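You operate a simulated robot arm through the tools that you are given. There is no shell and no other tool. Be economical: measure what you need, move in short steps, check, and stop when the job is done.

You are at the controls of a simulated robot arm. One attempt, no reset.

TASK
Set the film wrap machine to 6 rpm, shut its mast door, pull out the red button, then press reset.
Fine: raise the carriage to its mark.

Only the result counts: the job must be done as asked and must still hold three seconds after the hand-in. Knocking over, shifting, dropping, spilling or breaking anything else fails it.

THE ROBOT
A 6-joint arm with a two-finger gripper, on a carriage that runs on a rail from [-2157, -1] to [183, 0] (x, y) and turns from -169 to 164 degrees about z. Base frame: it is fixed where the carriage stands at the start and does not move with it; the origin is on the floor, on the carriage's upright axis, x ahead of it, y to its left, z up. Readings come in mm, degrees, newtons and seconds.
Its first joint turns from -166.0 to 166.0 degrees. Places, roughly: carriage tension knob [700, -400, 600]; film wrap mode knob [800, 300, 1000]; film wrap power knob [800, 400, 1000]; film wrap reset button [700, 0, 1000]; film wrap up button [700, 200, 1000]; foot knob [900, 300, 1000]; mast door [800, -300, 1200]; overlap knob [900, 200, 1000]; red button [800, 0, 1000]; rpm knob [900, 0, 1000]; stretch knob [700, -300, 600]; top knob [900, 400, 1000]. Payload 2.54 kg.
The TCP is the grasp point between the finger pads, 23 mm short of the fingertips. In the tool frame z runs along the fingers and y along their closing line. Largest opening 126 mm; the body of the gripper starts 82 mm behind the TCP.
Orientation is that of the tool frame in the base frame, as [roll, pitch, yaw] about the fixed x, y, z axes, in that order (R = Rz(yaw) Ry(pitch) Rx(roll)). With the fingers straight down and closing along the base's y, the tool's x points along the base's -x, its y along +y and its z along -z.

THE INTERFACE
- The arm moves only by the tool move_arm. Its argument "motion" is a list that holds one entry, the list of rows, each a list of 6 numbers: the shift along the tool's x, y, z in units of 40 mm (1.0 is 40 mm), then the turn, a rotation vector about the tool's x, y, z in units of 5 degrees (1.0 is 5 degrees). In form: [[[x, y, z, ax, ay, az], ...]]. A call has 1 to 20 rows; each row shifts and turns the commanded pose from where the row before left it, along the tool's axes as they then stand. "grip" is the closure, from 0 (fully open) to 1 (shut), set as the call begins (left out, the last holds). A call with a number of a shift or a turn outside -1 to 1 is refused whole. A row lasts 0.2 s, in which the tool goes at most 50 mm and 8.6 degrees; a call with a longer step from one row to the next is refused whole, and so is a gripper value outside its range. A pose out of reach is approached as far as the arm can. The call stops where the force on the tool passes 50 N (or 10 N more than at its start, if that is more) or the arm is blocked; 0.2 s more then pass. The fingers move at their own pace and stop on an object; they squeeze with about 31 N. The grip force told is the motor's: it shows also when the fingers shut on nothing. Time passes only in rows, and 0.2 s behind the last, so rows that do not move let the fingers close. It gives the time, the measured TCP pose, the force on the tool (base axes), the opening and the grip force at its end, in the units of the frame above (readings bear some noise), with the torque about the TCP (base axes, N m) and any sound that the robot's microphone picked up.
- Cameras (640 x 400 px; columns grow to the right, rows downward): "scene" is now at [67, 166.4, 1609.5]; the picture's right is [-0.44, -0.90, 0.00], its down [-0.54, 0.26, -0.80] and it looks along [0.72, -0.35, -0.60] (base axes); focal length 286 px, centre (320, 200). "wrist" rides on the gripper at [82, 14, -122] in the tool frame; the picture's right is [-0.17, 0.99, 0.00], its down [-0.79, -0.13, -0.60] and it looks along [-0.59, -0.10, 0.80] (tool axes); focal length 243 px, centre (320, 200). There is no depth. A picture from a camera that has moved, and an enlarged one, comes with that camera's place and axes in the base frame and with its lens. The place of the scene camera against the robot may be out by one fixed shift of up to 18 mm in any direction.
- get_image(camera): a new picture of that camera. It takes no simulated time.
- slide_trunk(by): slides the trunk up (or, below 0, down) by that many mm; the arm and the scene camera ride with it, the base frame stays. It gives what a move gives, with no picture.
- roll_base(legs): drives the robot by 1 to 6 legs, each [ahead, left, turn to the left] in mm, mm and degrees, along the robot's own axes; the way and the turn of a leg run together, so that a leg with both is an arc; at most 1500 mm and 180 degrees a leg. The arm and the cameras ride along, it lands a little off, and it stops where it bumps. It keeps to its track: a leg is cut to what the track allows. It gives what a move gives.
- aim_head(pan, tilt): turns the head with the scene camera to pan (to the left, within 120 degrees either way) and tilt (down, from -29 to 69), counted from straight ahead of the robot. It gives what a move gives.
- zoom(camera, box): a new picture of the part [left, top, right, bottom] of that camera's present view, enlarged. It takes no simulated time.
- sign_off(): hands the job in; it is judged then, once.

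Go step by step. Nothing tells you exact positions but the pictures and the camera data: compare them with the known pose of the tool, close in by small moves and look again before you grip or let go. The budget is 120 turns and 98 pictures, counting those below and the enlarged ones. Unless the task says otherwise, let go and move clear before handing in, and close with one line.

The tools are called after "Emit:" as name(argument=value, ...) on one line, values as JSON. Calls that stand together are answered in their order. move_arm: Moves the arm, as the interface text tells. Its arguments: {"type":"object","properties":{"motion":{"type":"array"},"grip":{"type":"number"}},"required":["motion"]} The other tools are called the same way: slide_trunk (by) slides the trunk up or down; roll_base (legs) drives the base; aim_head (pan, tilt) turns the head that bears the scene camera; get_image (camera) takes a picture; zoom (camera, box) takes an enlarged picture of a part of a camera's view; sign_off () hands the job in.

At the start:

```text
t: 0.0
tcp_pos: [549.5, -2.5, 1359.9]
orientation: [180.0, 0.1, 180.0]
force: [0.3, -0.4, 0.5]
ft_torque: [0.03, 0.0, 0.0]
opening: 126.1
grasp_force: 0.1
trunk travel left (down, up): [-425.0, 65.0]
robot x, y, heading: [0.3, 1.7, -0.1]
head pan, tilt: [-26.2, 36.9]
```

scene: 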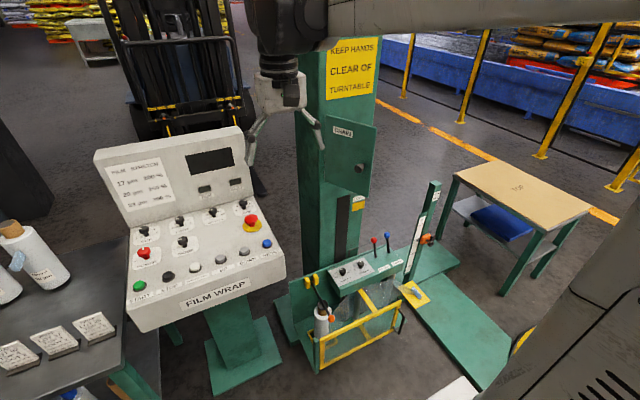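
wrist: 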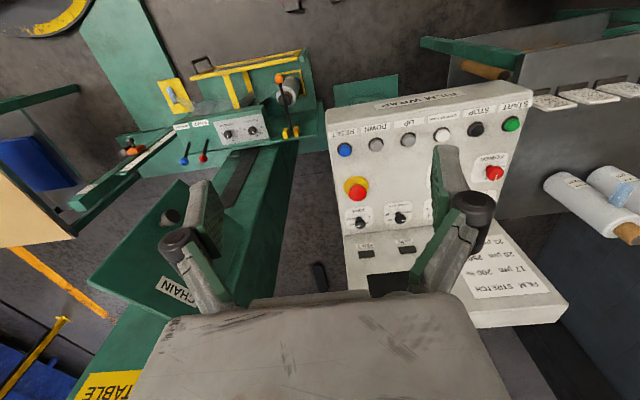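

I see the control console on the left, the mast with an open chain door, and the carriage low on the mast. I'll enlarge the console and mast to read labels.

Emit:
zoom(camera="scene", box=[90, 120, 290, 245])

Emit:
zoom(camera="scene", box=[110, 200, 290, 312])

Emit:
zoom(camera="scene", box=[280, 100, 460, 380])

```text
3.20 times, centred on (190, 182) of scene
camera zoom: at [67.0, 166.4, 1609.5], right [-0.44, -0.9, 0.0], down [-0.54, 0.26, -0.8], along [0.72, -0.35, -0.6], focal length 915 px, centre (736, 256)
```

zoom: 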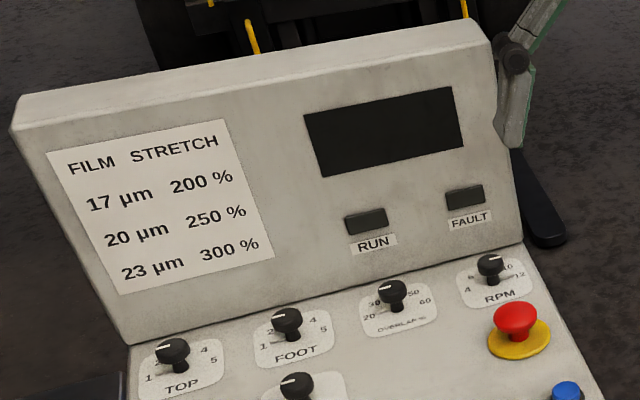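

```text
3.56 times, centred on (200, 256) of scene
camera zoom: at [67.0, 166.4, 1609.5], right [-0.44, -0.9, 0.0], down [-0.54, 0.26, -0.8], along [0.72, -0.35, -0.6], focal length 1017 px, centre (747, 1)
```

zoom: 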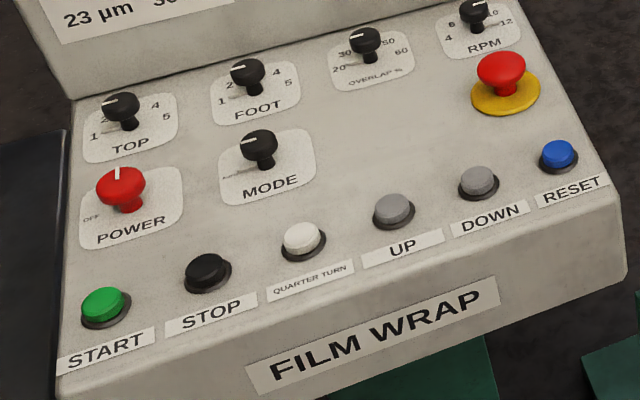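

```text
1.43 times, centred on (370, 240) of scene
camera zoom: at [67.0, 166.4, 1609.5], right [-0.44, -0.9, 0.0], down [-0.54, 0.26, -0.8], along [0.72, -0.35, -0.6], focal length 409 px, centre (249, 143)
```

zoom: 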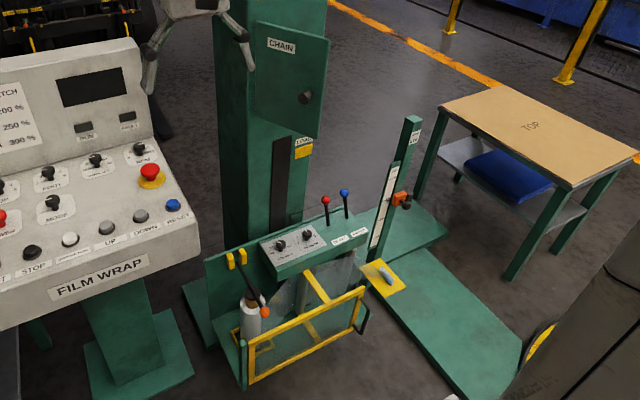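

The knobs, e-stop and buttons are readable. Now I look closer at the door, mark, carriage and RPM dial.

Emit:
zoom(camera="scene", box=[310, 110, 390, 220])

Emit:
zoom(camera="scene", box=[300, 220, 420, 295])

Emit:
zoom(camera="scene", box=[230, 190, 275, 218])

Emit:
zoom(camera="wrist", box=[320, 110, 420, 260])

```text
3.64 times, centred on (350, 165) of scene
camera zoom: at [67.0, 166.4, 1609.5], right [-0.44, -0.9, 0.0], down [-0.54, 0.26, -0.8], along [0.72, -0.35, -0.6], focal length 1040 px, centre (211, 327)
```

zoom: 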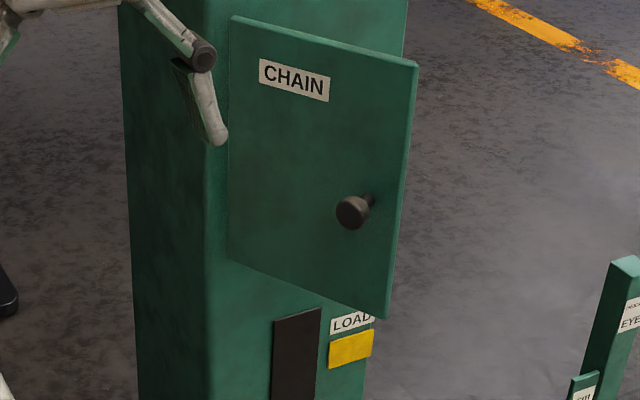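

```text
5.33 times, centred on (360, 258) of scene
camera zoom: at [67.0, 166.4, 1609.5], right [-0.44, -0.9, 0.0], down [-0.54, 0.26, -0.8], along [0.72, -0.35, -0.6], focal length 1525 px, centre (107, -107)
```

zoom: 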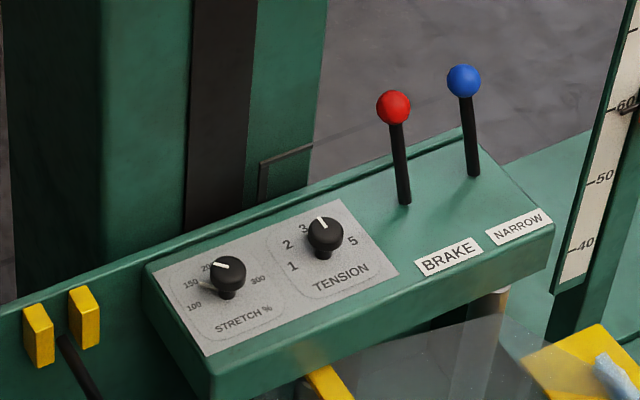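

```text
14.22 times, centred on (252, 204) of scene
camera zoom: at [67.0, 166.4, 1609.5], right [-0.44, -0.9, 0.0], down [-0.54, 0.26, -0.8], along [0.72, -0.35, -0.6], focal length 4068 px, centre (1280, 143)
```

zoom: 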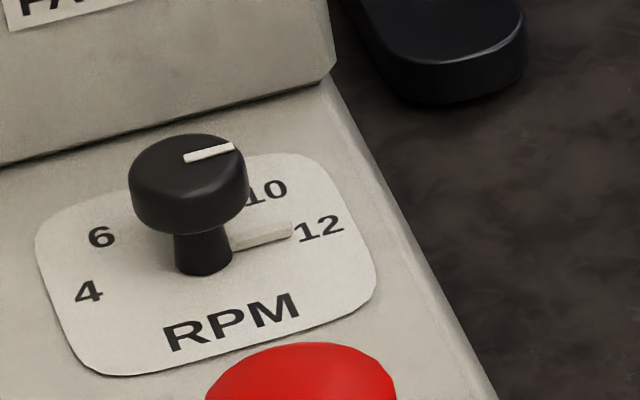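

```text
2.67 times, centred on (370, 185) of wrist
camera zoom: at [466.0, 10.6, 1481.2], right [0.17, 0.99, 0.0], down [0.79, -0.13, 0.6], along [0.59, -0.1, -0.8], focal length 647 px, centre (187, 240)
```

zoom: 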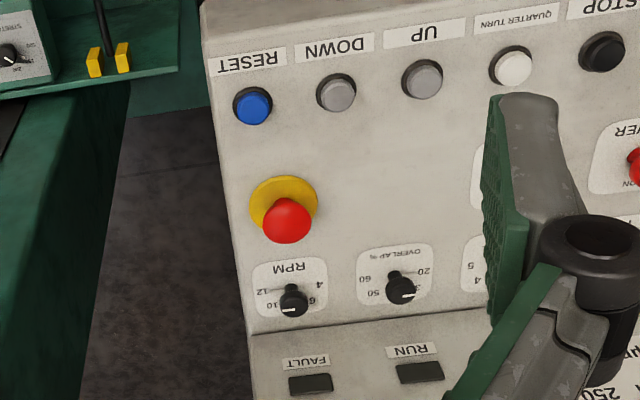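

RPM pointer stands at 12, door is ajar, the red button sits at about [800, 0, 1000], RPM knob near [916, 45, 996]. I move the wrist camera in closer over the panel.

Emit:
move_arm(motion=[[[-0.85, 0.15, 0.71, 0, 0, 0], [-0.85, 0.15, 0.71, 0, 0, 0], [-0.85, 0.15, 0.71, 0, 0, 0], [-0.85, 0.15, 0.71, 0, 0, 0], [-0.85, 0.15, 0.71, 0, 0, 0], [-0.85, 0.15, 0.71, 0, 0, 0], [-0.85, 0.15, 0.71, 0, 0, 0]]])

Emit:
get_image(camera="wrist")

Emit:
get_image(camera="scene")

```text
t: 1.6
tcp_pos: [786.6, 38.0, 1160.2]
orientation: [180.0, 0.0, 180.0]
force: [1.3, -0.3, 0.6]
ft_torque: [-0.03, 0.02, -0.02]
opening: 126.1
grasp_force: 0.0
trunk travel left (down, up): [-425.0, 65.0]
robot x, y, heading: [4.0, -2.8, 0.0]
head pan, tilt: [-26.2, 36.9]
```

```text
88 pictures are left
camera wrist: at [705.2, 53.0, 1281.8], right [0.17, 0.99, 0.0], down [0.79, -0.13, 0.6], along [0.59, -0.1, -0.8], focal length 243 px, centre (320, 200)
```

wrist: 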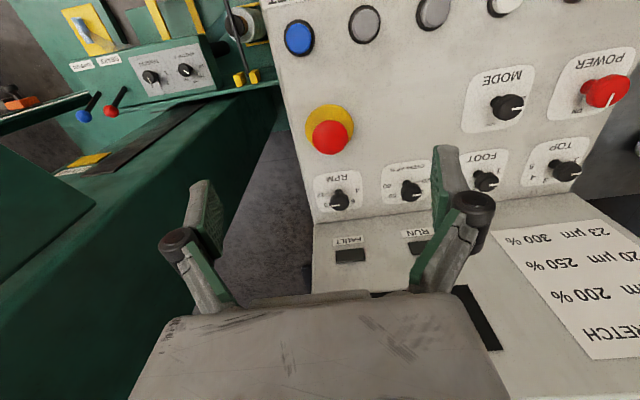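

```text
87 pictures are left
camera scene: at [67.6, 166.4, 1609.4], right [-0.44, -0.9, 0.0], down [-0.54, 0.26, -0.8], along [0.72, -0.35, -0.6], focal length 286 px, centre (320, 200)
```

scene: 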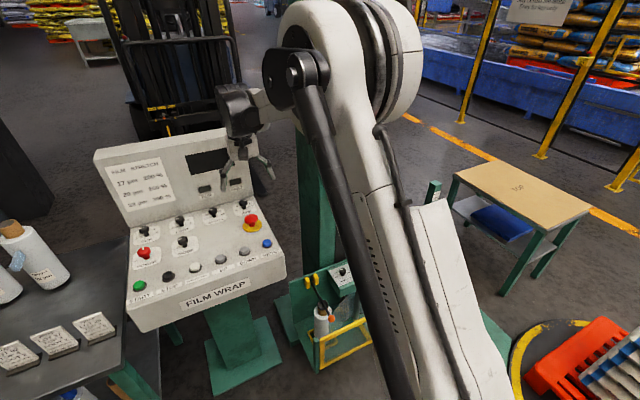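

I see the RPM knob well from the wrist; enlarging it for its angle and the panel's tilt.

Emit:
zoom(camera="wrist", box=[300, 90, 420, 225])

Emit:
zoom(camera="wrist", box=[440, 40, 640, 200])

```text
2.96 times, centred on (360, 158) of wrist
camera zoom: at [705.2, 53.0, 1281.8], right [0.17, 0.99, 0.0], down [0.79, -0.13, 0.6], along [0.59, -0.1, -0.8], focal length 719 px, centre (202, 326)
```

zoom: 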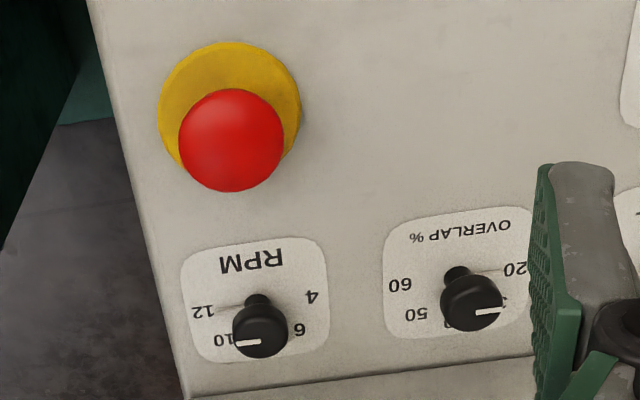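

```text
2.50 times, centred on (540, 120) of wrist
camera zoom: at [705.2, 53.0, 1281.8], right [0.17, 0.99, 0.0], down [0.79, -0.13, 0.6], along [0.59, -0.1, -0.8], focal length 606 px, centre (-230, 400)
```

zoom: 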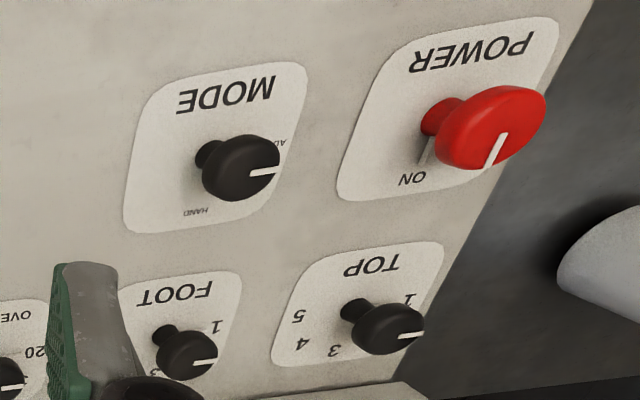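

The panel looks practically level at z≈957, RPM knob axis near [931, 45], cap top near z 990; 12 to 6 is about three 42° steps counterclockwise from above. I move above the knob with a partly closed gripper and check.

Emit:
move_arm(motion=[[[-0.9, 0.04, 0.75, 0, 0, 0], [-0.9, 0.04, 0.75, 0, 0, 0], [-0.9, 0.04, 0.75, 0, 0, 0], [-0.9, 0.04, 0.75, 0, 0, 0]]], grip=0.5)

Emit:
get_image(camera="wrist")

Emit:
zoom(camera="scene", box=[90, 110, 290, 235])

```text
t: 2.6
tcp_pos: [930.5, 44.8, 1041.7]
orientation: [180.0, -0.1, -180.0]
force: [0.3, -0.1, 0.2]
ft_torque: [0.01, -0.02, 0.01]
opening: 63.0
grasp_force: 0.0
trunk travel left (down, up): [-425.0, 65.0]
robot x, y, heading: [0.4, -0.8, -0.3]
head pan, tilt: [-26.2, 36.9]
```

```text
84 pictures are left
camera wrist: at [849.3, 59.3, 1162.6], right [0.17, 0.99, 0.0], down [0.79, -0.13, 0.6], along [0.59, -0.1, -0.8], focal length 243 px, centre (320, 200)
```

wrist: 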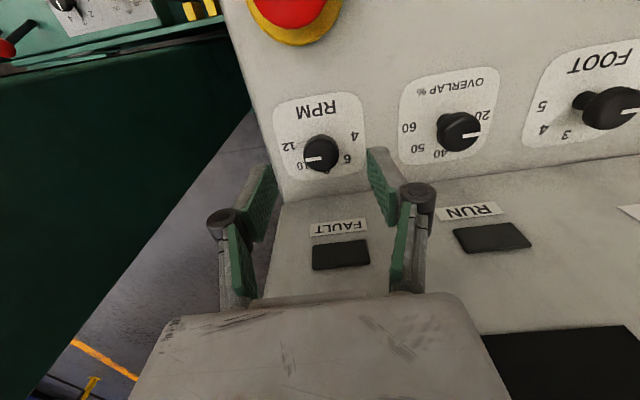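

```text
3.20 times, centred on (190, 172) of scene
camera zoom: at [67.6, 166.4, 1609.4], right [-0.44, -0.9, 0.0], down [-0.54, 0.26, -0.8], along [0.72, -0.35, -0.6], focal length 915 px, centre (736, 288)
```

zoom: 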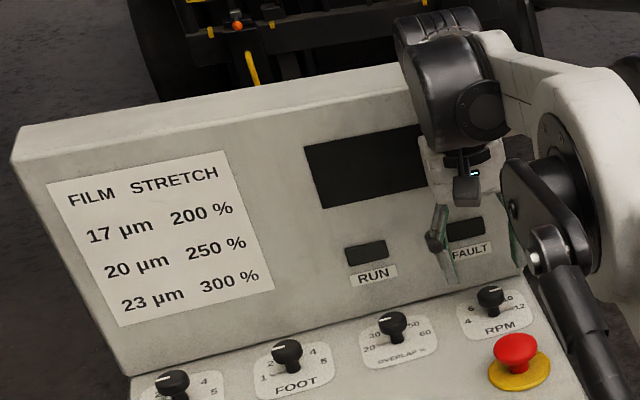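

The knob lies directly below the tool; I enlarge it to refine x and height.

Emit:
zoom(camera="wrist", box=[270, 90, 370, 200])

```text
3.64 times, centred on (320, 145) of wrist
camera zoom: at [849.3, 59.3, 1162.6], right [0.17, 0.99, 0.0], down [0.79, -0.13, 0.6], along [0.59, -0.1, -0.8], focal length 882 px, centre (320, 400)
```

zoom: 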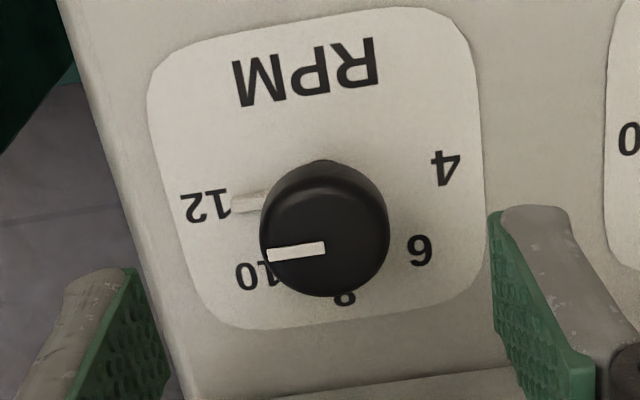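

Labels give a 45° spacing with the axis at about [938.5, 45], so 135° in total. I pre-rotate −45°, lower around the cap and close.

Emit:
move_arm(motion=[[[-0.2, 0, 0, 0, 0, 0], [0, 0, 0, 0, 0, 1], [0, 0, 0, 0, 0, 1], [0, 0, 0, 0, 0, 1], [0, 0, 0, 0, 0, 1], [0, 0, 0, 0, 0, 1], [0, 0, 0, 0, 0, 1], [0, 0, 0, 0, 0, 1], [0, 0, 0, 0, 0, 1], [0, 0, 0, 0, 0, 1], [0, 0, 0.6, 0, 0, 0], [0, 0, 0.6, 0, 0, 0]]])

Emit:
get_image(camera="wrist")

Emit:
zoom(camera="scene", box=[190, 150, 310, 225])

```text
t: 5.2
tcp_pos: [937.9, 44.8, 993.8]
orientation: [-180.0, 0.0, 135.0]
force: [0.1, -0.9, 0.4]
ft_torque: [-0.03, 0.0, 0.01]
opening: 63.2
grasp_force: 0.1
trunk travel left (down, up): [-425.0, 65.0]
robot x, y, heading: [0.6, -2.3, 0.1]
head pan, tilt: [-26.2, 36.9]
```

```text
81 pictures are left
camera wrist: at [889.3, 112.5, 1114.7], right [0.81, 0.58, 0.0], down [0.47, -0.65, 0.6], along [0.35, -0.49, -0.8], focal length 243 px, centre (320, 200)
```

wrist: 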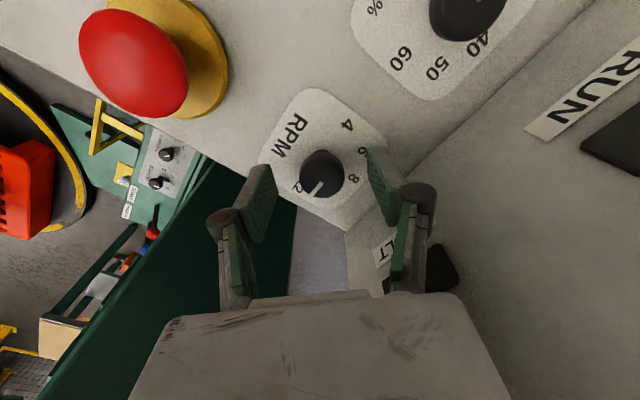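

```text
5.33 times, centred on (250, 188) of scene
camera zoom: at [67.1, 166.4, 1609.5], right [-0.44, -0.9, 0.0], down [-0.54, 0.26, -0.8], along [0.72, -0.35, -0.6], focal length 1525 px, centre (693, 267)
```

zoom: 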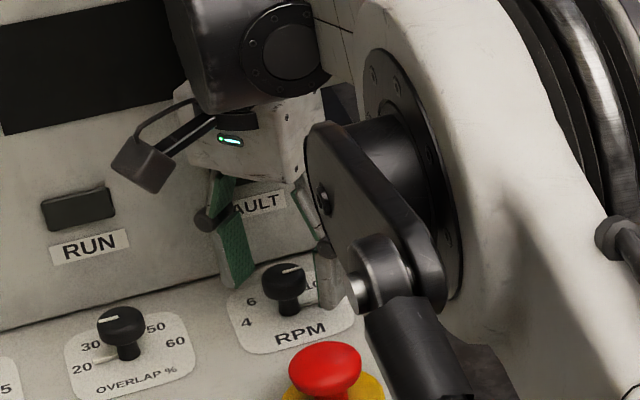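

The cap lies between the fingertips within a few mm. I nudge, close, and turn +90° (18 rows).

Emit:
move_arm(motion=[[[0.06, 0, 0.07, 0, 0, 0], [0, 0, 0, 0, 0, 0], [0, 0, 0, 0, 0, 0], [0, 0, 0, 0, 0, 0], [0, 0, 0, 0, 0, 0]]], grip=1)

Emit:
move_arm(motion=[[[0, 0, 0, 0, 0, -1], [0, 0, 0, 0, 0, -1], [0, 0, 0, 0, 0, -1], [0, 0, 0, 0, 0, -1], [0, 0, 0, 0, 0, -1], [0, 0, 0, 0, 0, -1], [0, 0, 0, 0, 0, -1], [0, 0, 0, 0, 0, -1], [0, 0, 0, 0, 0, -1], [0, 0, 0, 0, 0, -1], [0, 0, 0, 0, 0, -1], [0, 0, 0, 0, 0, -1], [0, 0, 0, 0, 0, -1], [0, 0, 0, 0, 0, -1], [0, 0, 0, 0, 0, -1], [0, 0, 0, 0, 0, -1], [0, 0, 0, 0, 0, -1], [0, 0, 0, 0, 0, -1]]])

Emit:
get_image(camera="wrist")

Emit:
zoom(camera="scene", box=[190, 150, 310, 225])

```text
t: 6.4
tcp_pos: [936.6, 48.0, 989.8]
orientation: [-180.0, 0.1, 135.0]
force: [14.1, 5.4, 4.9]
ft_torque: [0.0, -0.48, 0.05]
opening: 29.1
grasp_force: 44.7
trunk travel left (down, up): [-425.0, 65.0]
robot x, y, heading: [2.5, 0.3, 0.1]
head pan, tilt: [-26.2, 36.9]
```

```text
t: 10.2
tcp_pos: [937.1, 43.3, 990.6]
orientation: [179.9, 0.1, -135.0]
force: [-0.8, -26.6, -2.3]
ft_torque: [-0.8, 0.34, -0.04]
opening: 29.0
grasp_force: 45.2
trunk travel left (down, up): [-425.0, 65.0]
robot x, y, heading: [-1.5, -1.1, 0.1]
head pan, tilt: [-26.2, 36.9]
```

```text
79 pictures are left
camera wrist: at [869.0, -4.7, 1111.4], right [-0.58, 0.81, 0.0], down [0.65, 0.46, 0.6], along [0.49, 0.35, -0.8], focal length 243 px, centre (320, 200)
```

wrist: 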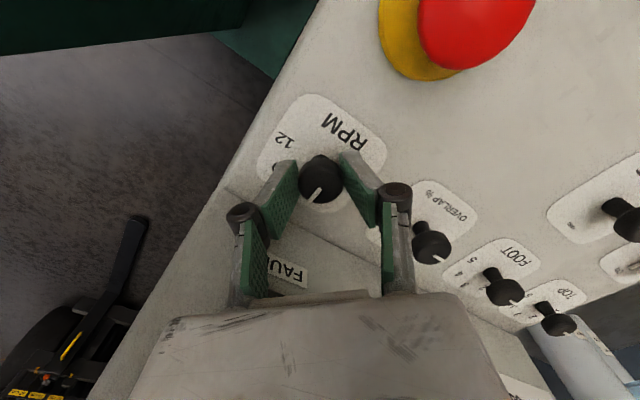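

```text
5.33 times, centred on (250, 188) of scene
camera zoom: at [67.3, 164.0, 1609.7], right [-0.44, -0.9, 0.0], down [-0.54, 0.27, -0.8], along [0.72, -0.35, -0.6], focal length 1525 px, centre (693, 267)
```

zoom: 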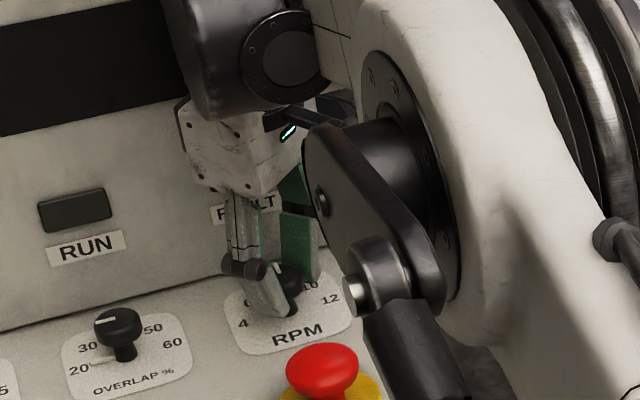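

The knob followed by 90°, standing at 8. I open, swing back 45°, re-centre slightly, re-grip and turn the last 45°.

Emit:
move_arm(motion=[[[0, 0, 0, 0, 0, 0], [0, 0, 0, 0, 0, 0], [0, 0, 0, 0, 0, 1], [0, 0, 0, 0, 0, 1], [0, 0, 0, 0, 0, 1], [0, 0, 0, 0, 0, 1], [0, 0, 0, 0, 0, 1], [0, 0, 0, 0, 0, 1], [0, 0, 0, 0, 0, 1], [0, 0, 0, 0, 0, 1], [0, 0, 0, 0, 0, 1], [0, -0.08, 0, 0, 0, 0]]], grip=0.5)

Emit:
zoom(camera="wrist", box=[240, 90, 400, 220])

```text
t: 12.8
tcp_pos: [936.1, 42.4, 990.8]
orientation: [179.9, 0.1, -180.0]
force: [0.0, -0.3, -0.1]
ft_torque: [0.01, 0.02, 0.01]
opening: 63.2
grasp_force: 0.1
trunk travel left (down, up): [-425.0, 65.0]
robot x, y, heading: [2.0, 0.9, -0.0]
head pan, tilt: [-26.2, 36.9]
```

```text
3.08 times, centred on (320, 155) of wrist
camera zoom: at [854.3, 57.8, 1111.6], right [0.17, 0.99, 0.0], down [0.79, -0.13, 0.6], along [0.59, -0.1, -0.8], focal length 746 px, centre (320, 338)
```

zoom: 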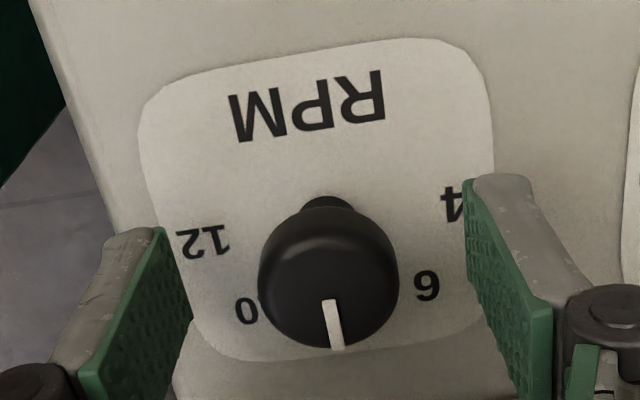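

Pointer at 8 and the cap is centred. Closing and turning 45° more to 6.

Emit:
move_arm(motion=[[[0, 0, 0, 0, 0, 0], [0, 0, 0, 0, 0, 0], [0, 0, 0, 0, 0, 0], [0, 0, 0, 0, 0, -1], [0, 0, 0, 0, 0, -1], [0, 0, 0, 0, 0, -1], [0, 0, 0, 0, 0, -1], [0, 0, 0, 0, 0, -1], [0, 0, 0, 0, 0, -1], [0, 0, 0, 0, 0, -1], [0, 0, 0, 0, 0, -1], [0, 0, 0, 0, 0, -1], [0, 0, 0, 0, 0, 0]]], grip=1)

Emit:
move_arm(motion=[[[0, 0, 0, 0, 0, 0], [0, 0, 0, 0, 0, 0], [0, 0, -0.8, 0, 0, 0], [0, 0, -0.8, 0, 0, 0], [0, 0, 0, 0, 0, 1], [0, 0, 0, 0, 0, 1], [0, 0, 0, 0, 0, 1], [0, 0, 0, 0, 0, 1], [0, 0, 0, 0, 0, 1], [0, 0, 0, 0, 0, 1], [0, 0, 0, 0, 0, 1], [0, 0, 0, 0, 0, 1], [0, 0, 0, 0, 0, 1]]], grip=0.5)

Emit:
get_image(camera="wrist")

Emit:
zoom(camera="wrist", box=[260, 80, 380, 200])

```text
t: 15.6
tcp_pos: [937.8, 43.1, 990.1]
orientation: [180.0, 0.1, -134.9]
force: [12.1, 7.3, 3.1]
ft_torque: [0.14, -0.32, -0.01]
opening: 29.0
grasp_force: 44.8
trunk travel left (down, up): [-425.0, 65.0]
robot x, y, heading: [-3.4, 1.0, -0.3]
head pan, tilt: [-26.2, 36.9]
```

```text
t: 18.4
tcp_pos: [936.2, 43.0, 1054.0]
orientation: [180.0, 0.1, 179.9]
force: [0.4, 0.4, -0.4]
ft_torque: [0.02, -0.01, -0.01]
opening: 62.8
grasp_force: 0.0
trunk travel left (down, up): [-425.0, 65.0]
robot x, y, heading: [2.4, 2.7, 0.1]
head pan, tilt: [-26.2, 36.9]
```

```text
76 pictures are left
camera wrist: at [854.4, 57.8, 1175.5], right [0.17, 0.99, 0.0], down [0.79, -0.13, 0.6], along [0.59, -0.1, -0.8], focal length 243 px, centre (320, 200)
```

wrist: 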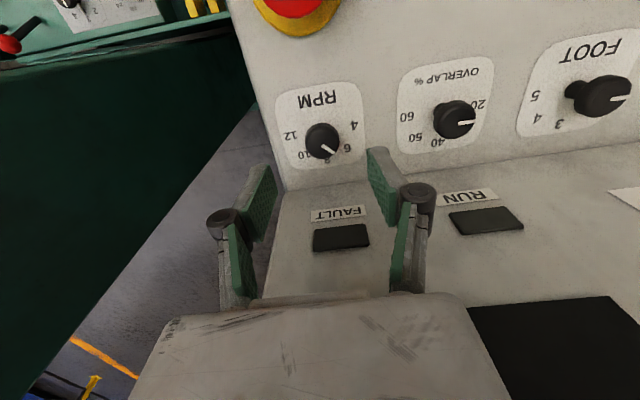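

```text
3.33 times, centred on (320, 140) of wrist
camera zoom: at [854.4, 57.8, 1175.5], right [0.17, 0.99, 0.0], down [0.79, -0.13, 0.6], along [0.59, -0.1, -0.8], focal length 809 px, centre (320, 400)
```

zoom: 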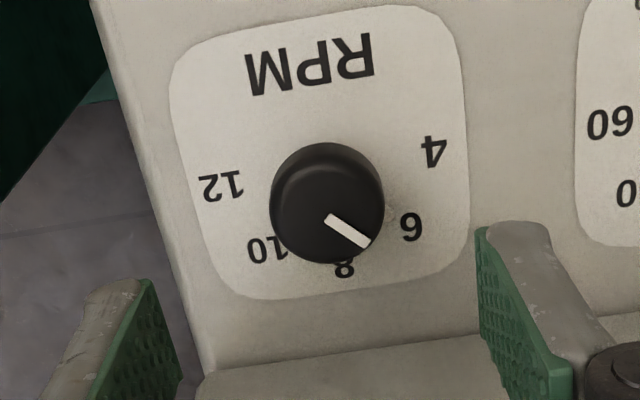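

RPM now stands at 6. Next the mast door: I estimate its hinge near [775, -200], free edge near [635, -270], z 1080–1305. I retreat up and back and tilt the tool forward 45° for a look.

Emit:
move_arm(motion=[[[0, 0, -0.98, 0, 0, 0], [0, 0, -0.98, 0, 0, 0], [0, 0, -0.98, 0, 0, 0], [0, 0, -0.98, 0, 0, 0], [0, 0, -0.98, 0, 0, 0], [0, 0, -0.98, 0, 0, 0], [0.94, -0.3, 0, 0, 0, 0], [0.94, -0.3, 0, 0, 0, 0], [0.94, -0.3, 0, 0, 0, 0], [0.94, -0.3, 0, 0, 0, 0], [0.94, -0.3, 0, 0, 0, 0], [0.94, -0.3, 0, 0, 0, 0], [0.94, -0.3, 0, 0, 0, 0], [0.94, -0.3, 0, 0, 0, 0], [0.94, -0.3, 0, 0, 0, 0], [0.94, -0.3, 0, 0, 0, 0]]], grip=1)

Emit:
move_arm(motion=[[[0, 0, 0, 0, -1, 0], [0, 0, 0, 0, -1, 0], [0, 0, 0, 0, -1, 0], [0, 0, 0, 0, -1, 0], [0, 0, 0, 0, -1, 0], [0, 0, 0, 0, -1, 0], [0, 0, 0, 0, -1, 0], [0, 0, 0, 0, -1, 0], [0, 0, 0, 0, -1, 0]]])

Emit:
get_image(camera="wrist")

Emit:
get_image(camera="scene")

```text
t: 21.8
tcp_pos: [547.0, -75.8, 1284.4]
orientation: [180.0, 0.1, 179.9]
force: [0.1, 0.0, 1.0]
ft_torque: [0.02, -0.03, -0.03]
opening: 0.1
grasp_force: 28.6
out of reach, approached as far as the arm can: row 6
trunk travel left (down, up): [-425.0, 65.0]
robot x, y, heading: [3.9, 1.4, -0.1]
head pan, tilt: [-26.2, 36.9]
```

```text
t: 23.8
tcp_pos: [547.4, -76.8, 1284.5]
orientation: [180.0, 45.0, -179.9]
force: [0.2, -0.6, -0.7]
ft_torque: [0.04, 0.01, 0.0]
opening: 0.0
grasp_force: 28.2
trunk travel left (down, up): [-425.0, 65.0]
robot x, y, heading: [0.4, -3.4, 0.1]
head pan, tilt: [-26.2, 36.9]
```

```text
74 pictures are left
camera wrist: at [403.1, -63.3, 1311.9], right [0.12, 0.99, 0.12], down [0.14, -0.13, 0.98], along [0.98, -0.1, -0.15], focal length 243 px, centre (320, 200)
```

wrist: 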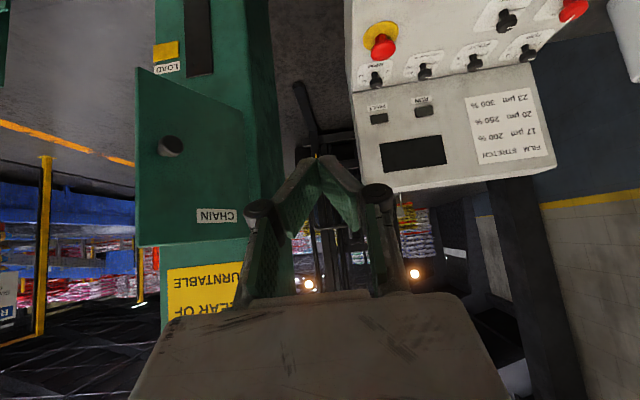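

```text
73 pictures are left
camera scene: at [66.9, 166.4, 1609.5], right [-0.44, -0.9, 0.0], down [-0.54, 0.26, -0.8], along [0.72, -0.35, -0.6], focal length 286 px, centre (320, 200)
```

scene: 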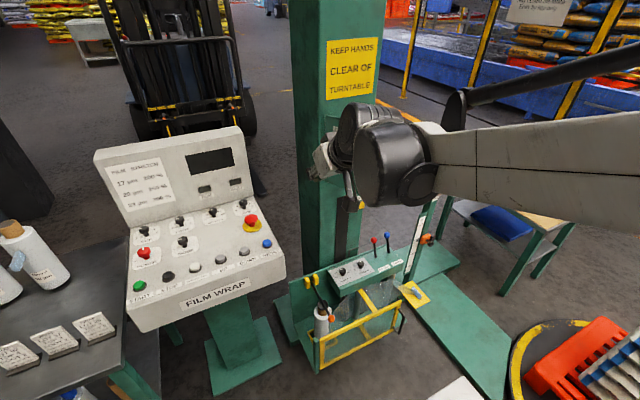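

From both views the door runs from hinge ≈[812, -226] to free edge ≈[667, -308], z 1060–1300, open about 60°. I bring the closed fingers beside its outer face above the knob.

Emit:
move_arm(motion=[[[-0.374, -0.679, 0.468, 0, 0, 0], [-0.374, -0.679, 0.468, 0, 0, 0], [-0.374, -0.679, 0.468, 0, 0, 0], [-0.374, -0.679, 0.468, 0, 0, 0], [-0.374, -0.679, 0.468, 0, 0, 0], [-0.374, -0.6, 0.468, 0, 0, 0]]])

Emit:
get_image(camera="wrist")

Emit:
zoom(camera="scene", box=[280, 60, 480, 220])

```text
t: 25.2
tcp_pos: [690.4, -237.5, 1268.2]
orientation: [-180.0, 45.0, -180.0]
force: [-0.7, -0.1, 0.8]
ft_torque: [-0.03, 0.05, 0.03]
opening: 0.2
grasp_force: 28.3
trunk travel left (down, up): [-425.0, 65.0]
robot x, y, heading: [3.9, -0.3, -0.2]
head pan, tilt: [-26.2, 36.9]
```

```text
72 pictures are left
camera wrist: at [546.4, -224.3, 1295.5], right [0.12, 0.99, 0.12], down [0.14, -0.13, 0.98], along [0.98, -0.1, -0.15], focal length 243 px, centre (320, 200)
```

wrist: 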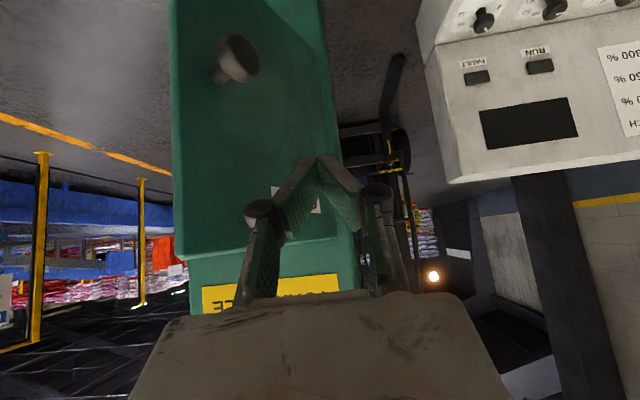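

```text
2.50 times, centred on (380, 140) of scene
camera zoom: at [67.4, 166.2, 1609.5], right [-0.44, -0.9, 0.0], down [-0.54, 0.27, -0.8], along [0.72, -0.35, -0.6], focal length 715 px, centre (170, 350)
```

zoom: 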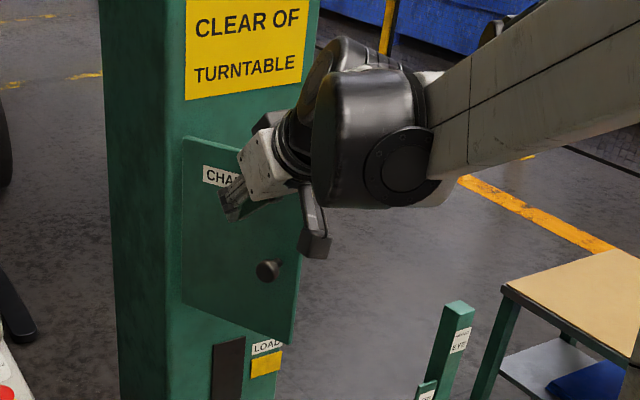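

The fingers hang beside the outer face near the CHAIN label. I push gently in −y and slightly +x, watching force.

Emit:
move_arm(motion=[[[0, -0.25, 0, 0, 0, 0], [0, -0.25, 0, 0, 0, 0], [0, -0.25, 0, 0, 0, 0], [0, -0.25, 0, 0, 0, 0], [0, -0.25, 0, 0, 0, 0], [0, -0.25, 0, 0, 0, 0]]])

Emit:
get_image(camera="wrist")

```text
t: 26.6
tcp_pos: [689.9, -297.1, 1269.0]
orientation: [179.9, 44.9, 179.9]
force: [0.8, 0.3, 0.4]
ft_torque: [-0.01, -0.01, 0.02]
opening: 0.0
grasp_force: 28.5
trunk travel left (down, up): [-425.0, 65.0]
robot x, y, heading: [-1.2, -4.4, 0.0]
head pan, tilt: [-26.2, 36.9]
```

```text
70 pictures are left
camera wrist: at [545.9, -283.4, 1296.4], right [0.12, 0.99, 0.12], down [0.14, -0.13, 0.98], along [0.98, -0.1, -0.15], focal length 243 px, centre (320, 200)
```

wrist: 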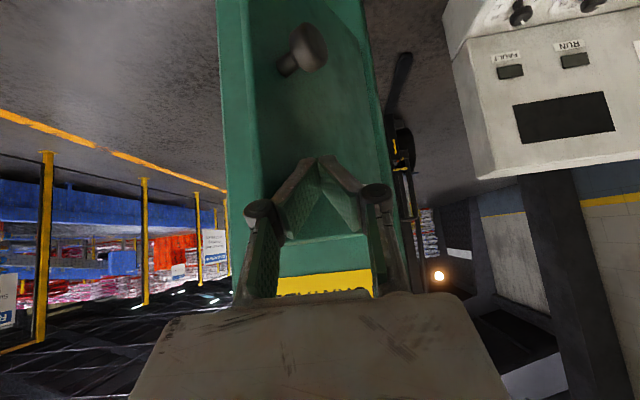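

No contact yet, so the door lies farther in than estimated. I enlarge to see its edges.

Emit:
zoom(camera="wrist", box=[200, 0, 420, 300])

Emit:
zoom(camera="scene", box=[290, 100, 400, 220])

```text
1.33 times, centred on (310, 150) of wrist
camera zoom: at [545.9, -283.4, 1296.4], right [0.12, 0.99, 0.12], down [0.14, -0.13, 0.98], along [0.98, -0.1, -0.15], focal length 324 px, centre (333, 267)
```

zoom: 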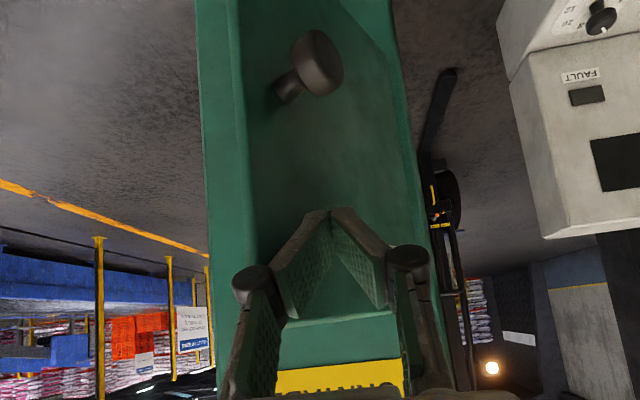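

```text
3.33 times, centred on (345, 160) of scene
camera zoom: at [67.0, 166.5, 1609.5], right [-0.44, -0.9, 0.0], down [-0.54, 0.26, -0.8], along [0.72, -0.35, -0.6], focal length 953 px, centre (237, 333)
```

zoom: 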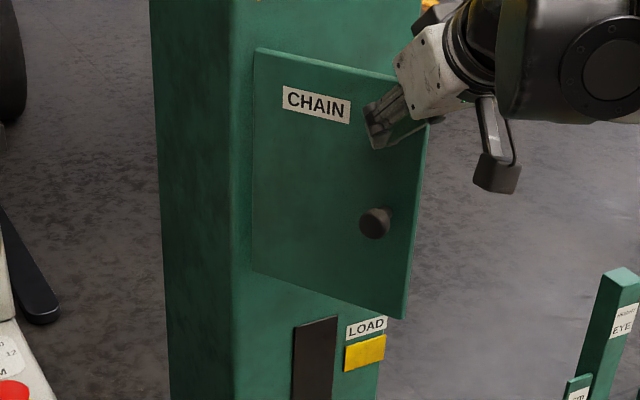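

Comparing the tip with its computed place in the scene picture gives the scene camera's shift, and puts the free edge at ≈[705, -340] and hinge ≈[864, -256]. I follow the door's arc from there.

Emit:
move_arm(motion=[[[-0.25, -0.15, 0.25, 0, 0, 0], [-0.25, -0.15, 0.25, 0, 0, 0], [-0.133, -0.3125, 0.133, 0, 0, 0], [-0.133, -0.3125, 0.133, 0, 0, 0], [-0.133, -0.3125, 0.133, 0, 0, 0], [-0.159, -0.204, 0.159, 0, 0, 0], [-0.159, -0.204, 0.159, 0, 0, 0], [-0.159, -0.204, 0.159, 0, 0, 0]]])

Emit:
zoom(camera="scene", box=[290, 100, 400, 220])

Emit:
get_image(camera="wrist")

```text
t: 28.4
tcp_pos: [768.9, -370.7, 1267.8]
orientation: [180.0, 45.0, 180.0]
force: [0.8, -0.1, -0.3]
ft_torque: [0.02, -0.03, 0.0]
opening: 0.0
grasp_force: 28.0
trunk travel left (down, up): [-425.0, 65.0]
robot x, y, heading: [-0.4, 0.5, -0.2]
head pan, tilt: [-26.2, 36.9]
```

```text
3.33 times, centred on (345, 160) of scene
camera zoom: at [67.2, 166.2, 1609.5], right [-0.44, -0.9, 0.0], down [-0.54, 0.26, -0.8], along [0.72, -0.35, -0.6], focal length 953 px, centre (237, 333)
```

zoom: 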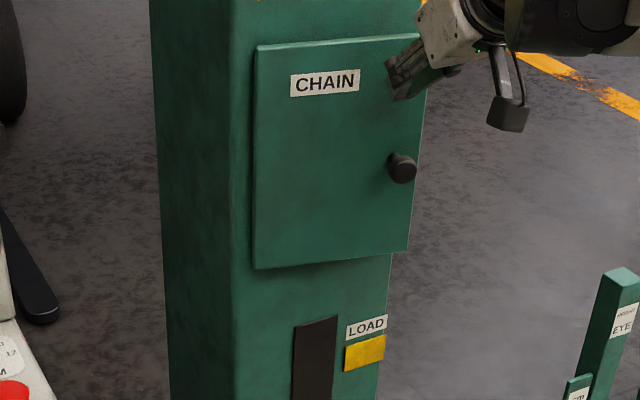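

```text
66 pictures are left
camera wrist: at [624.5, -357.3, 1296.4], right [0.12, 0.99, 0.12], down [0.14, -0.13, 0.98], along [0.98, -0.1, -0.15], focal length 243 px, centre (320, 200)
```

wrist: 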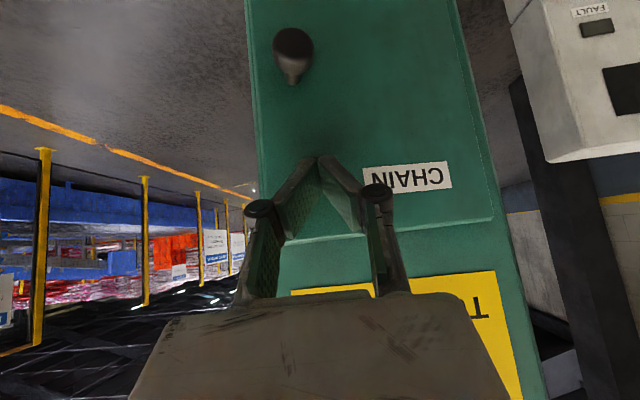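

The door swings freely and is nearly shut. I push on in +x in small steps till it seats.

Emit:
move_arm(motion=[[[-0.177, -0.05, 0.177, 0, 0, 0], [-0.177, -0.05, 0.177, 0, 0, 0], [-0.177, 0, 0.177, 0, 0, 0], [-0.177, 0, 0.177, 0, 0, 0], [-0.1, 0, 0.1, 0, 0, 0], [-0.1, 0, 0.1, 0, 0, 0], [-0.1, 0, 0.1, 0, 0, 0], [-0.1, 0, 0.1, 0, 0, 0], [-0.1, 0, 0.1, 0, 0, 0], [-0.1, 0, 0.1, 0, 0, 0]]])

Emit:
zoom(camera="scene", box=[290, 100, 400, 220])

```text
t: 29.7
tcp_pos: [807.6, -375.7, 1268.5]
orientation: [-179.9, 44.6, -179.9]
force: [-21.0, 6.9, 7.4]
ft_torque: [0.03, -0.02, 0.14]
opening: 6.0
grasp_force: 28.1
trunk travel left (down, up): [-425.0, 65.0]
robot x, y, heading: [-0.9, -1.2, 0.3]
head pan, tilt: [-26.2, 36.9]
stopped in row 6: the force on the tool passed its limit at 58 N (the readings are from after the stop); the commanded pose is now the measured one
```

```text
3.33 times, centred on (345, 160) of scene
camera zoom: at [63.0, 167.4, 1609.7], right [-0.44, -0.9, 0.0], down [-0.54, 0.26, -0.8], along [0.72, -0.35, -0.6], focal length 953 px, centre (237, 333)
```

zoom: 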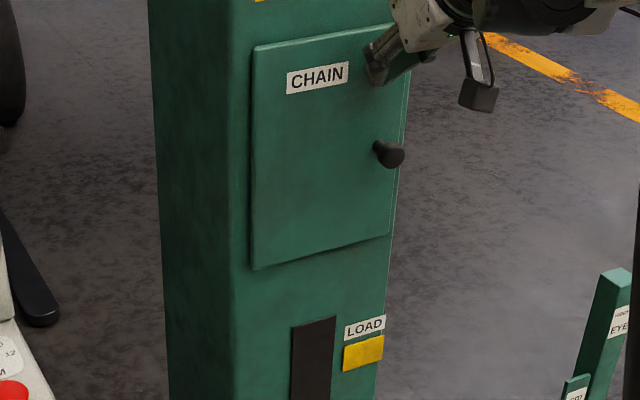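

The door hit its stop with a firm push. I back off and check that it stays shut.

Emit:
move_arm(motion=[[[0.5, 0, -0.5, 0, 0, 0], [0.5, 0, -0.5, 0, 0, 0], [0.6, 0.3, -0.6, 0, 0, 0], [0.6, 0.5, -0.6, 0, 0, 0], [0.6, 0.5, -0.6, 0, 0, 0], [0.6, 0.5, -0.6, 0, 0, 0]]])

Emit:
zoom(camera="scene", box=[290, 100, 400, 220])

Emit:
get_image(camera="wrist")

```text
t: 31.1
tcp_pos: [618.3, -303.8, 1268.8]
orientation: [-179.9, 44.6, -179.9]
force: [0.1, 0.0, 0.3]
ft_torque: [0.01, -0.01, 0.0]
opening: 0.0
grasp_force: 28.6
trunk travel left (down, up): [-425.0, 65.0]
robot x, y, heading: [-1.3, -1.9, -0.1]
head pan, tilt: [-26.2, 36.9]
```

```text
3.33 times, centred on (345, 160) of scene
camera zoom: at [65.8, 166.5, 1609.5], right [-0.44, -0.9, 0.0], down [-0.54, 0.27, -0.8], along [0.72, -0.35, -0.6], focal length 953 px, centre (237, 333)
```

zoom: 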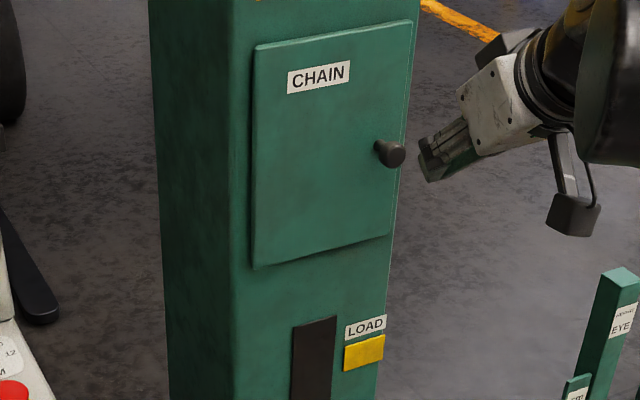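

```text
63 pictures are left
camera wrist: at [473.7, -290.9, 1297.0], right [0.12, 0.99, 0.12], down [0.14, -0.13, 0.98], along [0.98, -0.1, -0.16], focal length 243 px, centre (320, 200)
```

wrist: 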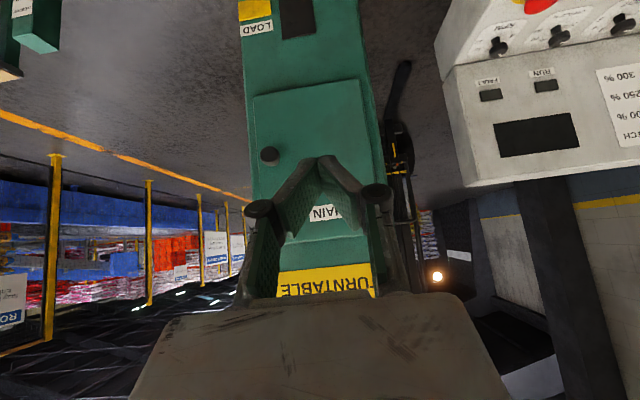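

The door is shut flush, its edges parallel to the mast. Next I straighten the tool and move above the red button at about [821, 45].

Emit:
move_arm(motion=[[[0, 0, 0, 0, 1, 0], [0, 0, 0, 0, 1, 0], [0, 0, 0, 0, 1, 0], [0, 0, 0, 0, 1, 0], [0, 0, 0, 0, 1, 0], [0, 0, 0, 0, 1, 0], [0, 0, 0, 0, 1, 0], [0, 0, 0, 0, 1, 0], [0, 0, 0, 0, 0.92, 0]]], grip=0.35)

Emit:
move_arm(motion=[[[-0.461, 0.793, 0.34, 0, 0, 0], [-0.461, 0.793, 0.34, 0, 0, 0], [-0.461, 0.793, 0.34, 0, 0, 0], [-0.461, 0.793, 0.34, 0, 0, 0], [-0.461, 0.793, 0.34, 0, 0, 0], [-0.461, 0.793, 0.34, 0, 0, 0], [-0.461, 0.793, 0.34, 0, 0, 0], [-0.461, 0.793, 0.34, 0, 0, 0], [-0.461, 0.793, 0.34, 0, 0, 0], [-0.461, 0.793, 0.34, 0, 0, 0], [-0.461, 0.793, 0.34, 0, 0, 0]]])

Emit:
get_image(camera="wrist")

Emit:
zoom(camera="scene", box=[180, 150, 340, 275])

```text
t: 33.1
tcp_pos: [619.1, -304.0, 1267.2]
orientation: [180.0, 0.0, -179.9]
force: [0.1, 0.1, -0.2]
ft_torque: [-0.01, 0.01, 0.0]
opening: 81.8
grasp_force: 0.1
trunk travel left (down, up): [-425.0, 65.0]
robot x, y, heading: [-1.7, 2.2, -0.2]
head pan, tilt: [-26.2, 36.9]
```

```text
t: 35.5
tcp_pos: [822.6, 45.4, 1118.6]
orientation: [-180.0, 0.0, -179.9]
force: [-0.1, -0.1, 0.6]
ft_torque: [0.0, 0.01, -0.01]
opening: 81.9
grasp_force: 0.0
trunk travel left (down, up): [-425.0, 65.0]
robot x, y, heading: [-0.0, -1.3, 0.0]
head pan, tilt: [-26.2, 36.9]
```

```text
62 pictures are left
camera wrist: at [740.3, 59.2, 1239.1], right [0.16, 0.99, 0.0], down [0.79, -0.13, 0.6], along [0.59, -0.1, -0.8], focal length 243 px, centre (320, 200)
```

wrist: 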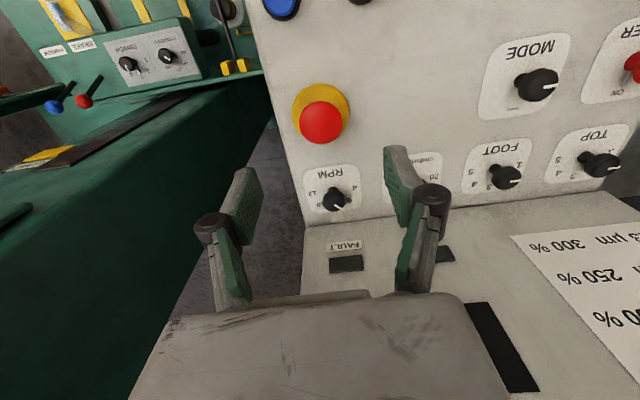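

```text
3.20 times, centred on (260, 212) of scene
camera zoom: at [66.7, 166.3, 1609.4], right [-0.44, -0.9, 0.0], down [-0.54, 0.27, -0.8], along [0.72, -0.35, -0.6], focal length 915 px, centre (512, 160)
```

zoom: 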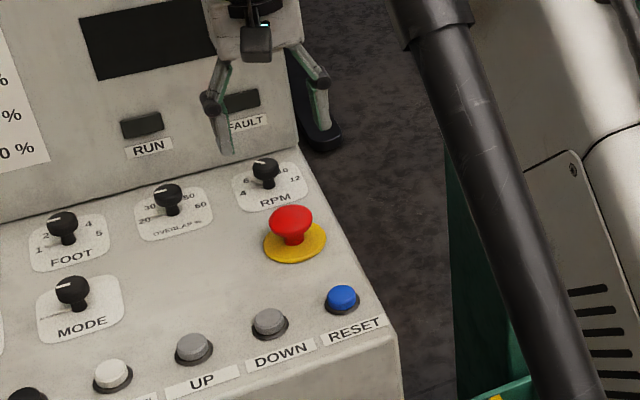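

The red cap is centred below the tool (≈[822, 46, ~995]). I descend to just around the cap and look.

Emit:
move_arm(motion=[[[0, 0, 0.95, 0, 0, 0], [0, 0, 0.95, 0, 0, 0], [0, 0, 0.85, 0, 0, 0]]])

Emit:
get_image(camera="wrist")

Emit:
zoom(camera="scene", box=[200, 170, 300, 240])

```text
t: 36.3
tcp_pos: [820.8, 45.2, 1008.0]
orientation: [179.9, 0.0, -179.9]
force: [-0.9, 0.7, 0.3]
ft_torque: [0.0, 0.01, 0.0]
opening: 82.0
grasp_force: 0.1
trunk travel left (down, up): [-425.0, 65.0]
robot x, y, heading: [2.0, -2.0, 0.2]
head pan, tilt: [-26.2, 36.9]
```

```text
60 pictures are left
camera wrist: at [739.6, 58.9, 1129.7], right [0.16, 0.99, 0.0], down [0.79, -0.13, 0.6], along [0.59, -0.1, -0.8], focal length 243 px, centre (320, 200)
```

wrist: 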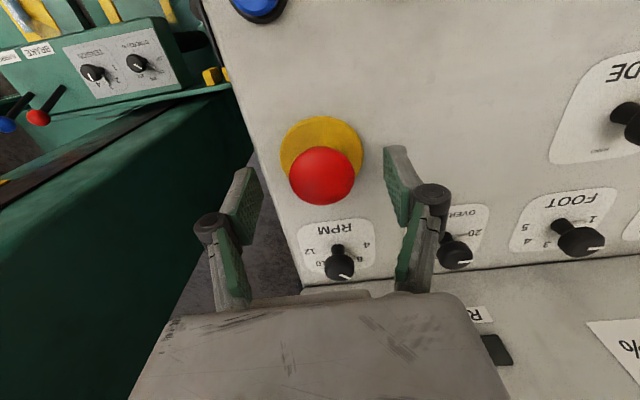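

```text
5.71 times, centred on (250, 205) of scene
camera zoom: at [66.4, 166.4, 1609.5], right [-0.44, -0.9, 0.0], down [-0.54, 0.27, -0.8], along [0.72, -0.35, -0.6], focal length 1634 px, centre (720, 171)
```

zoom: 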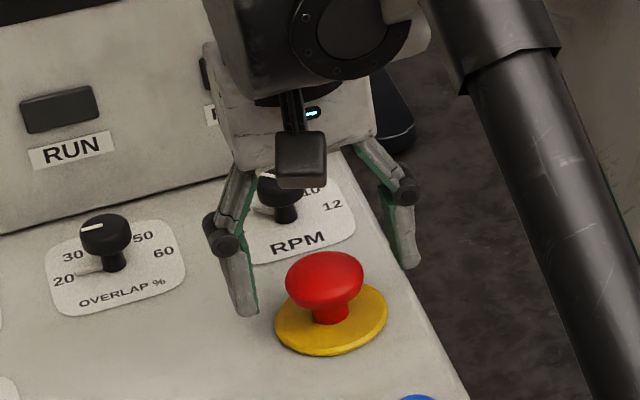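

The cap centre is at about [822, 46, 993], between the fingers. I lower 16 mm and close on it.

Emit:
move_arm(motion=[[[0, 0.02, 0.4, 0, 0, 0], [0, 0, 0, 0, 0, 0], [0, 0, 0, 0, 0, 0], [0, 0, 0, 0, 0, 0], [0, 0, 0, 0, 0, 0]]], grip=1)

Emit:
zoom(camera="scene", box=[200, 170, 300, 240])

```text
t: 37.5
tcp_pos: [821.0, 46.0, 993.1]
orientation: [180.0, 0.0, -179.9]
force: [6.3, -6.7, 3.2]
ft_torque: [-0.1, -0.29, -0.05]
opening: 42.2
grasp_force: 45.2
trunk travel left (down, up): [-425.0, 65.0]
robot x, y, heading: [0.4, 0.3, -0.1]
head pan, tilt: [-26.2, 36.9]
```

```text
5.71 times, centred on (250, 205) of scene
camera zoom: at [66.7, 165.7, 1609.5], right [-0.44, -0.9, 0.0], down [-0.54, 0.27, -0.8], along [0.72, -0.35, -0.6], focal length 1634 px, centre (720, 171)
```

zoom: 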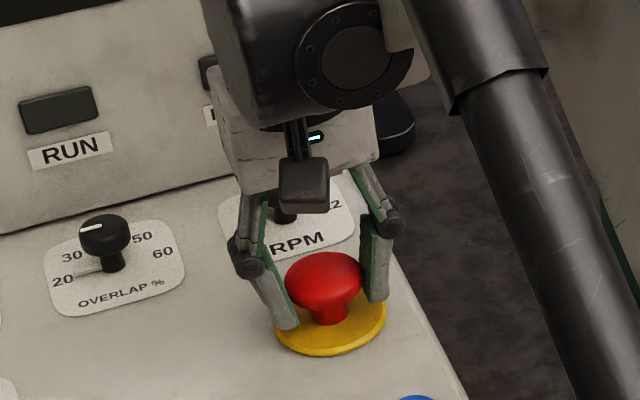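

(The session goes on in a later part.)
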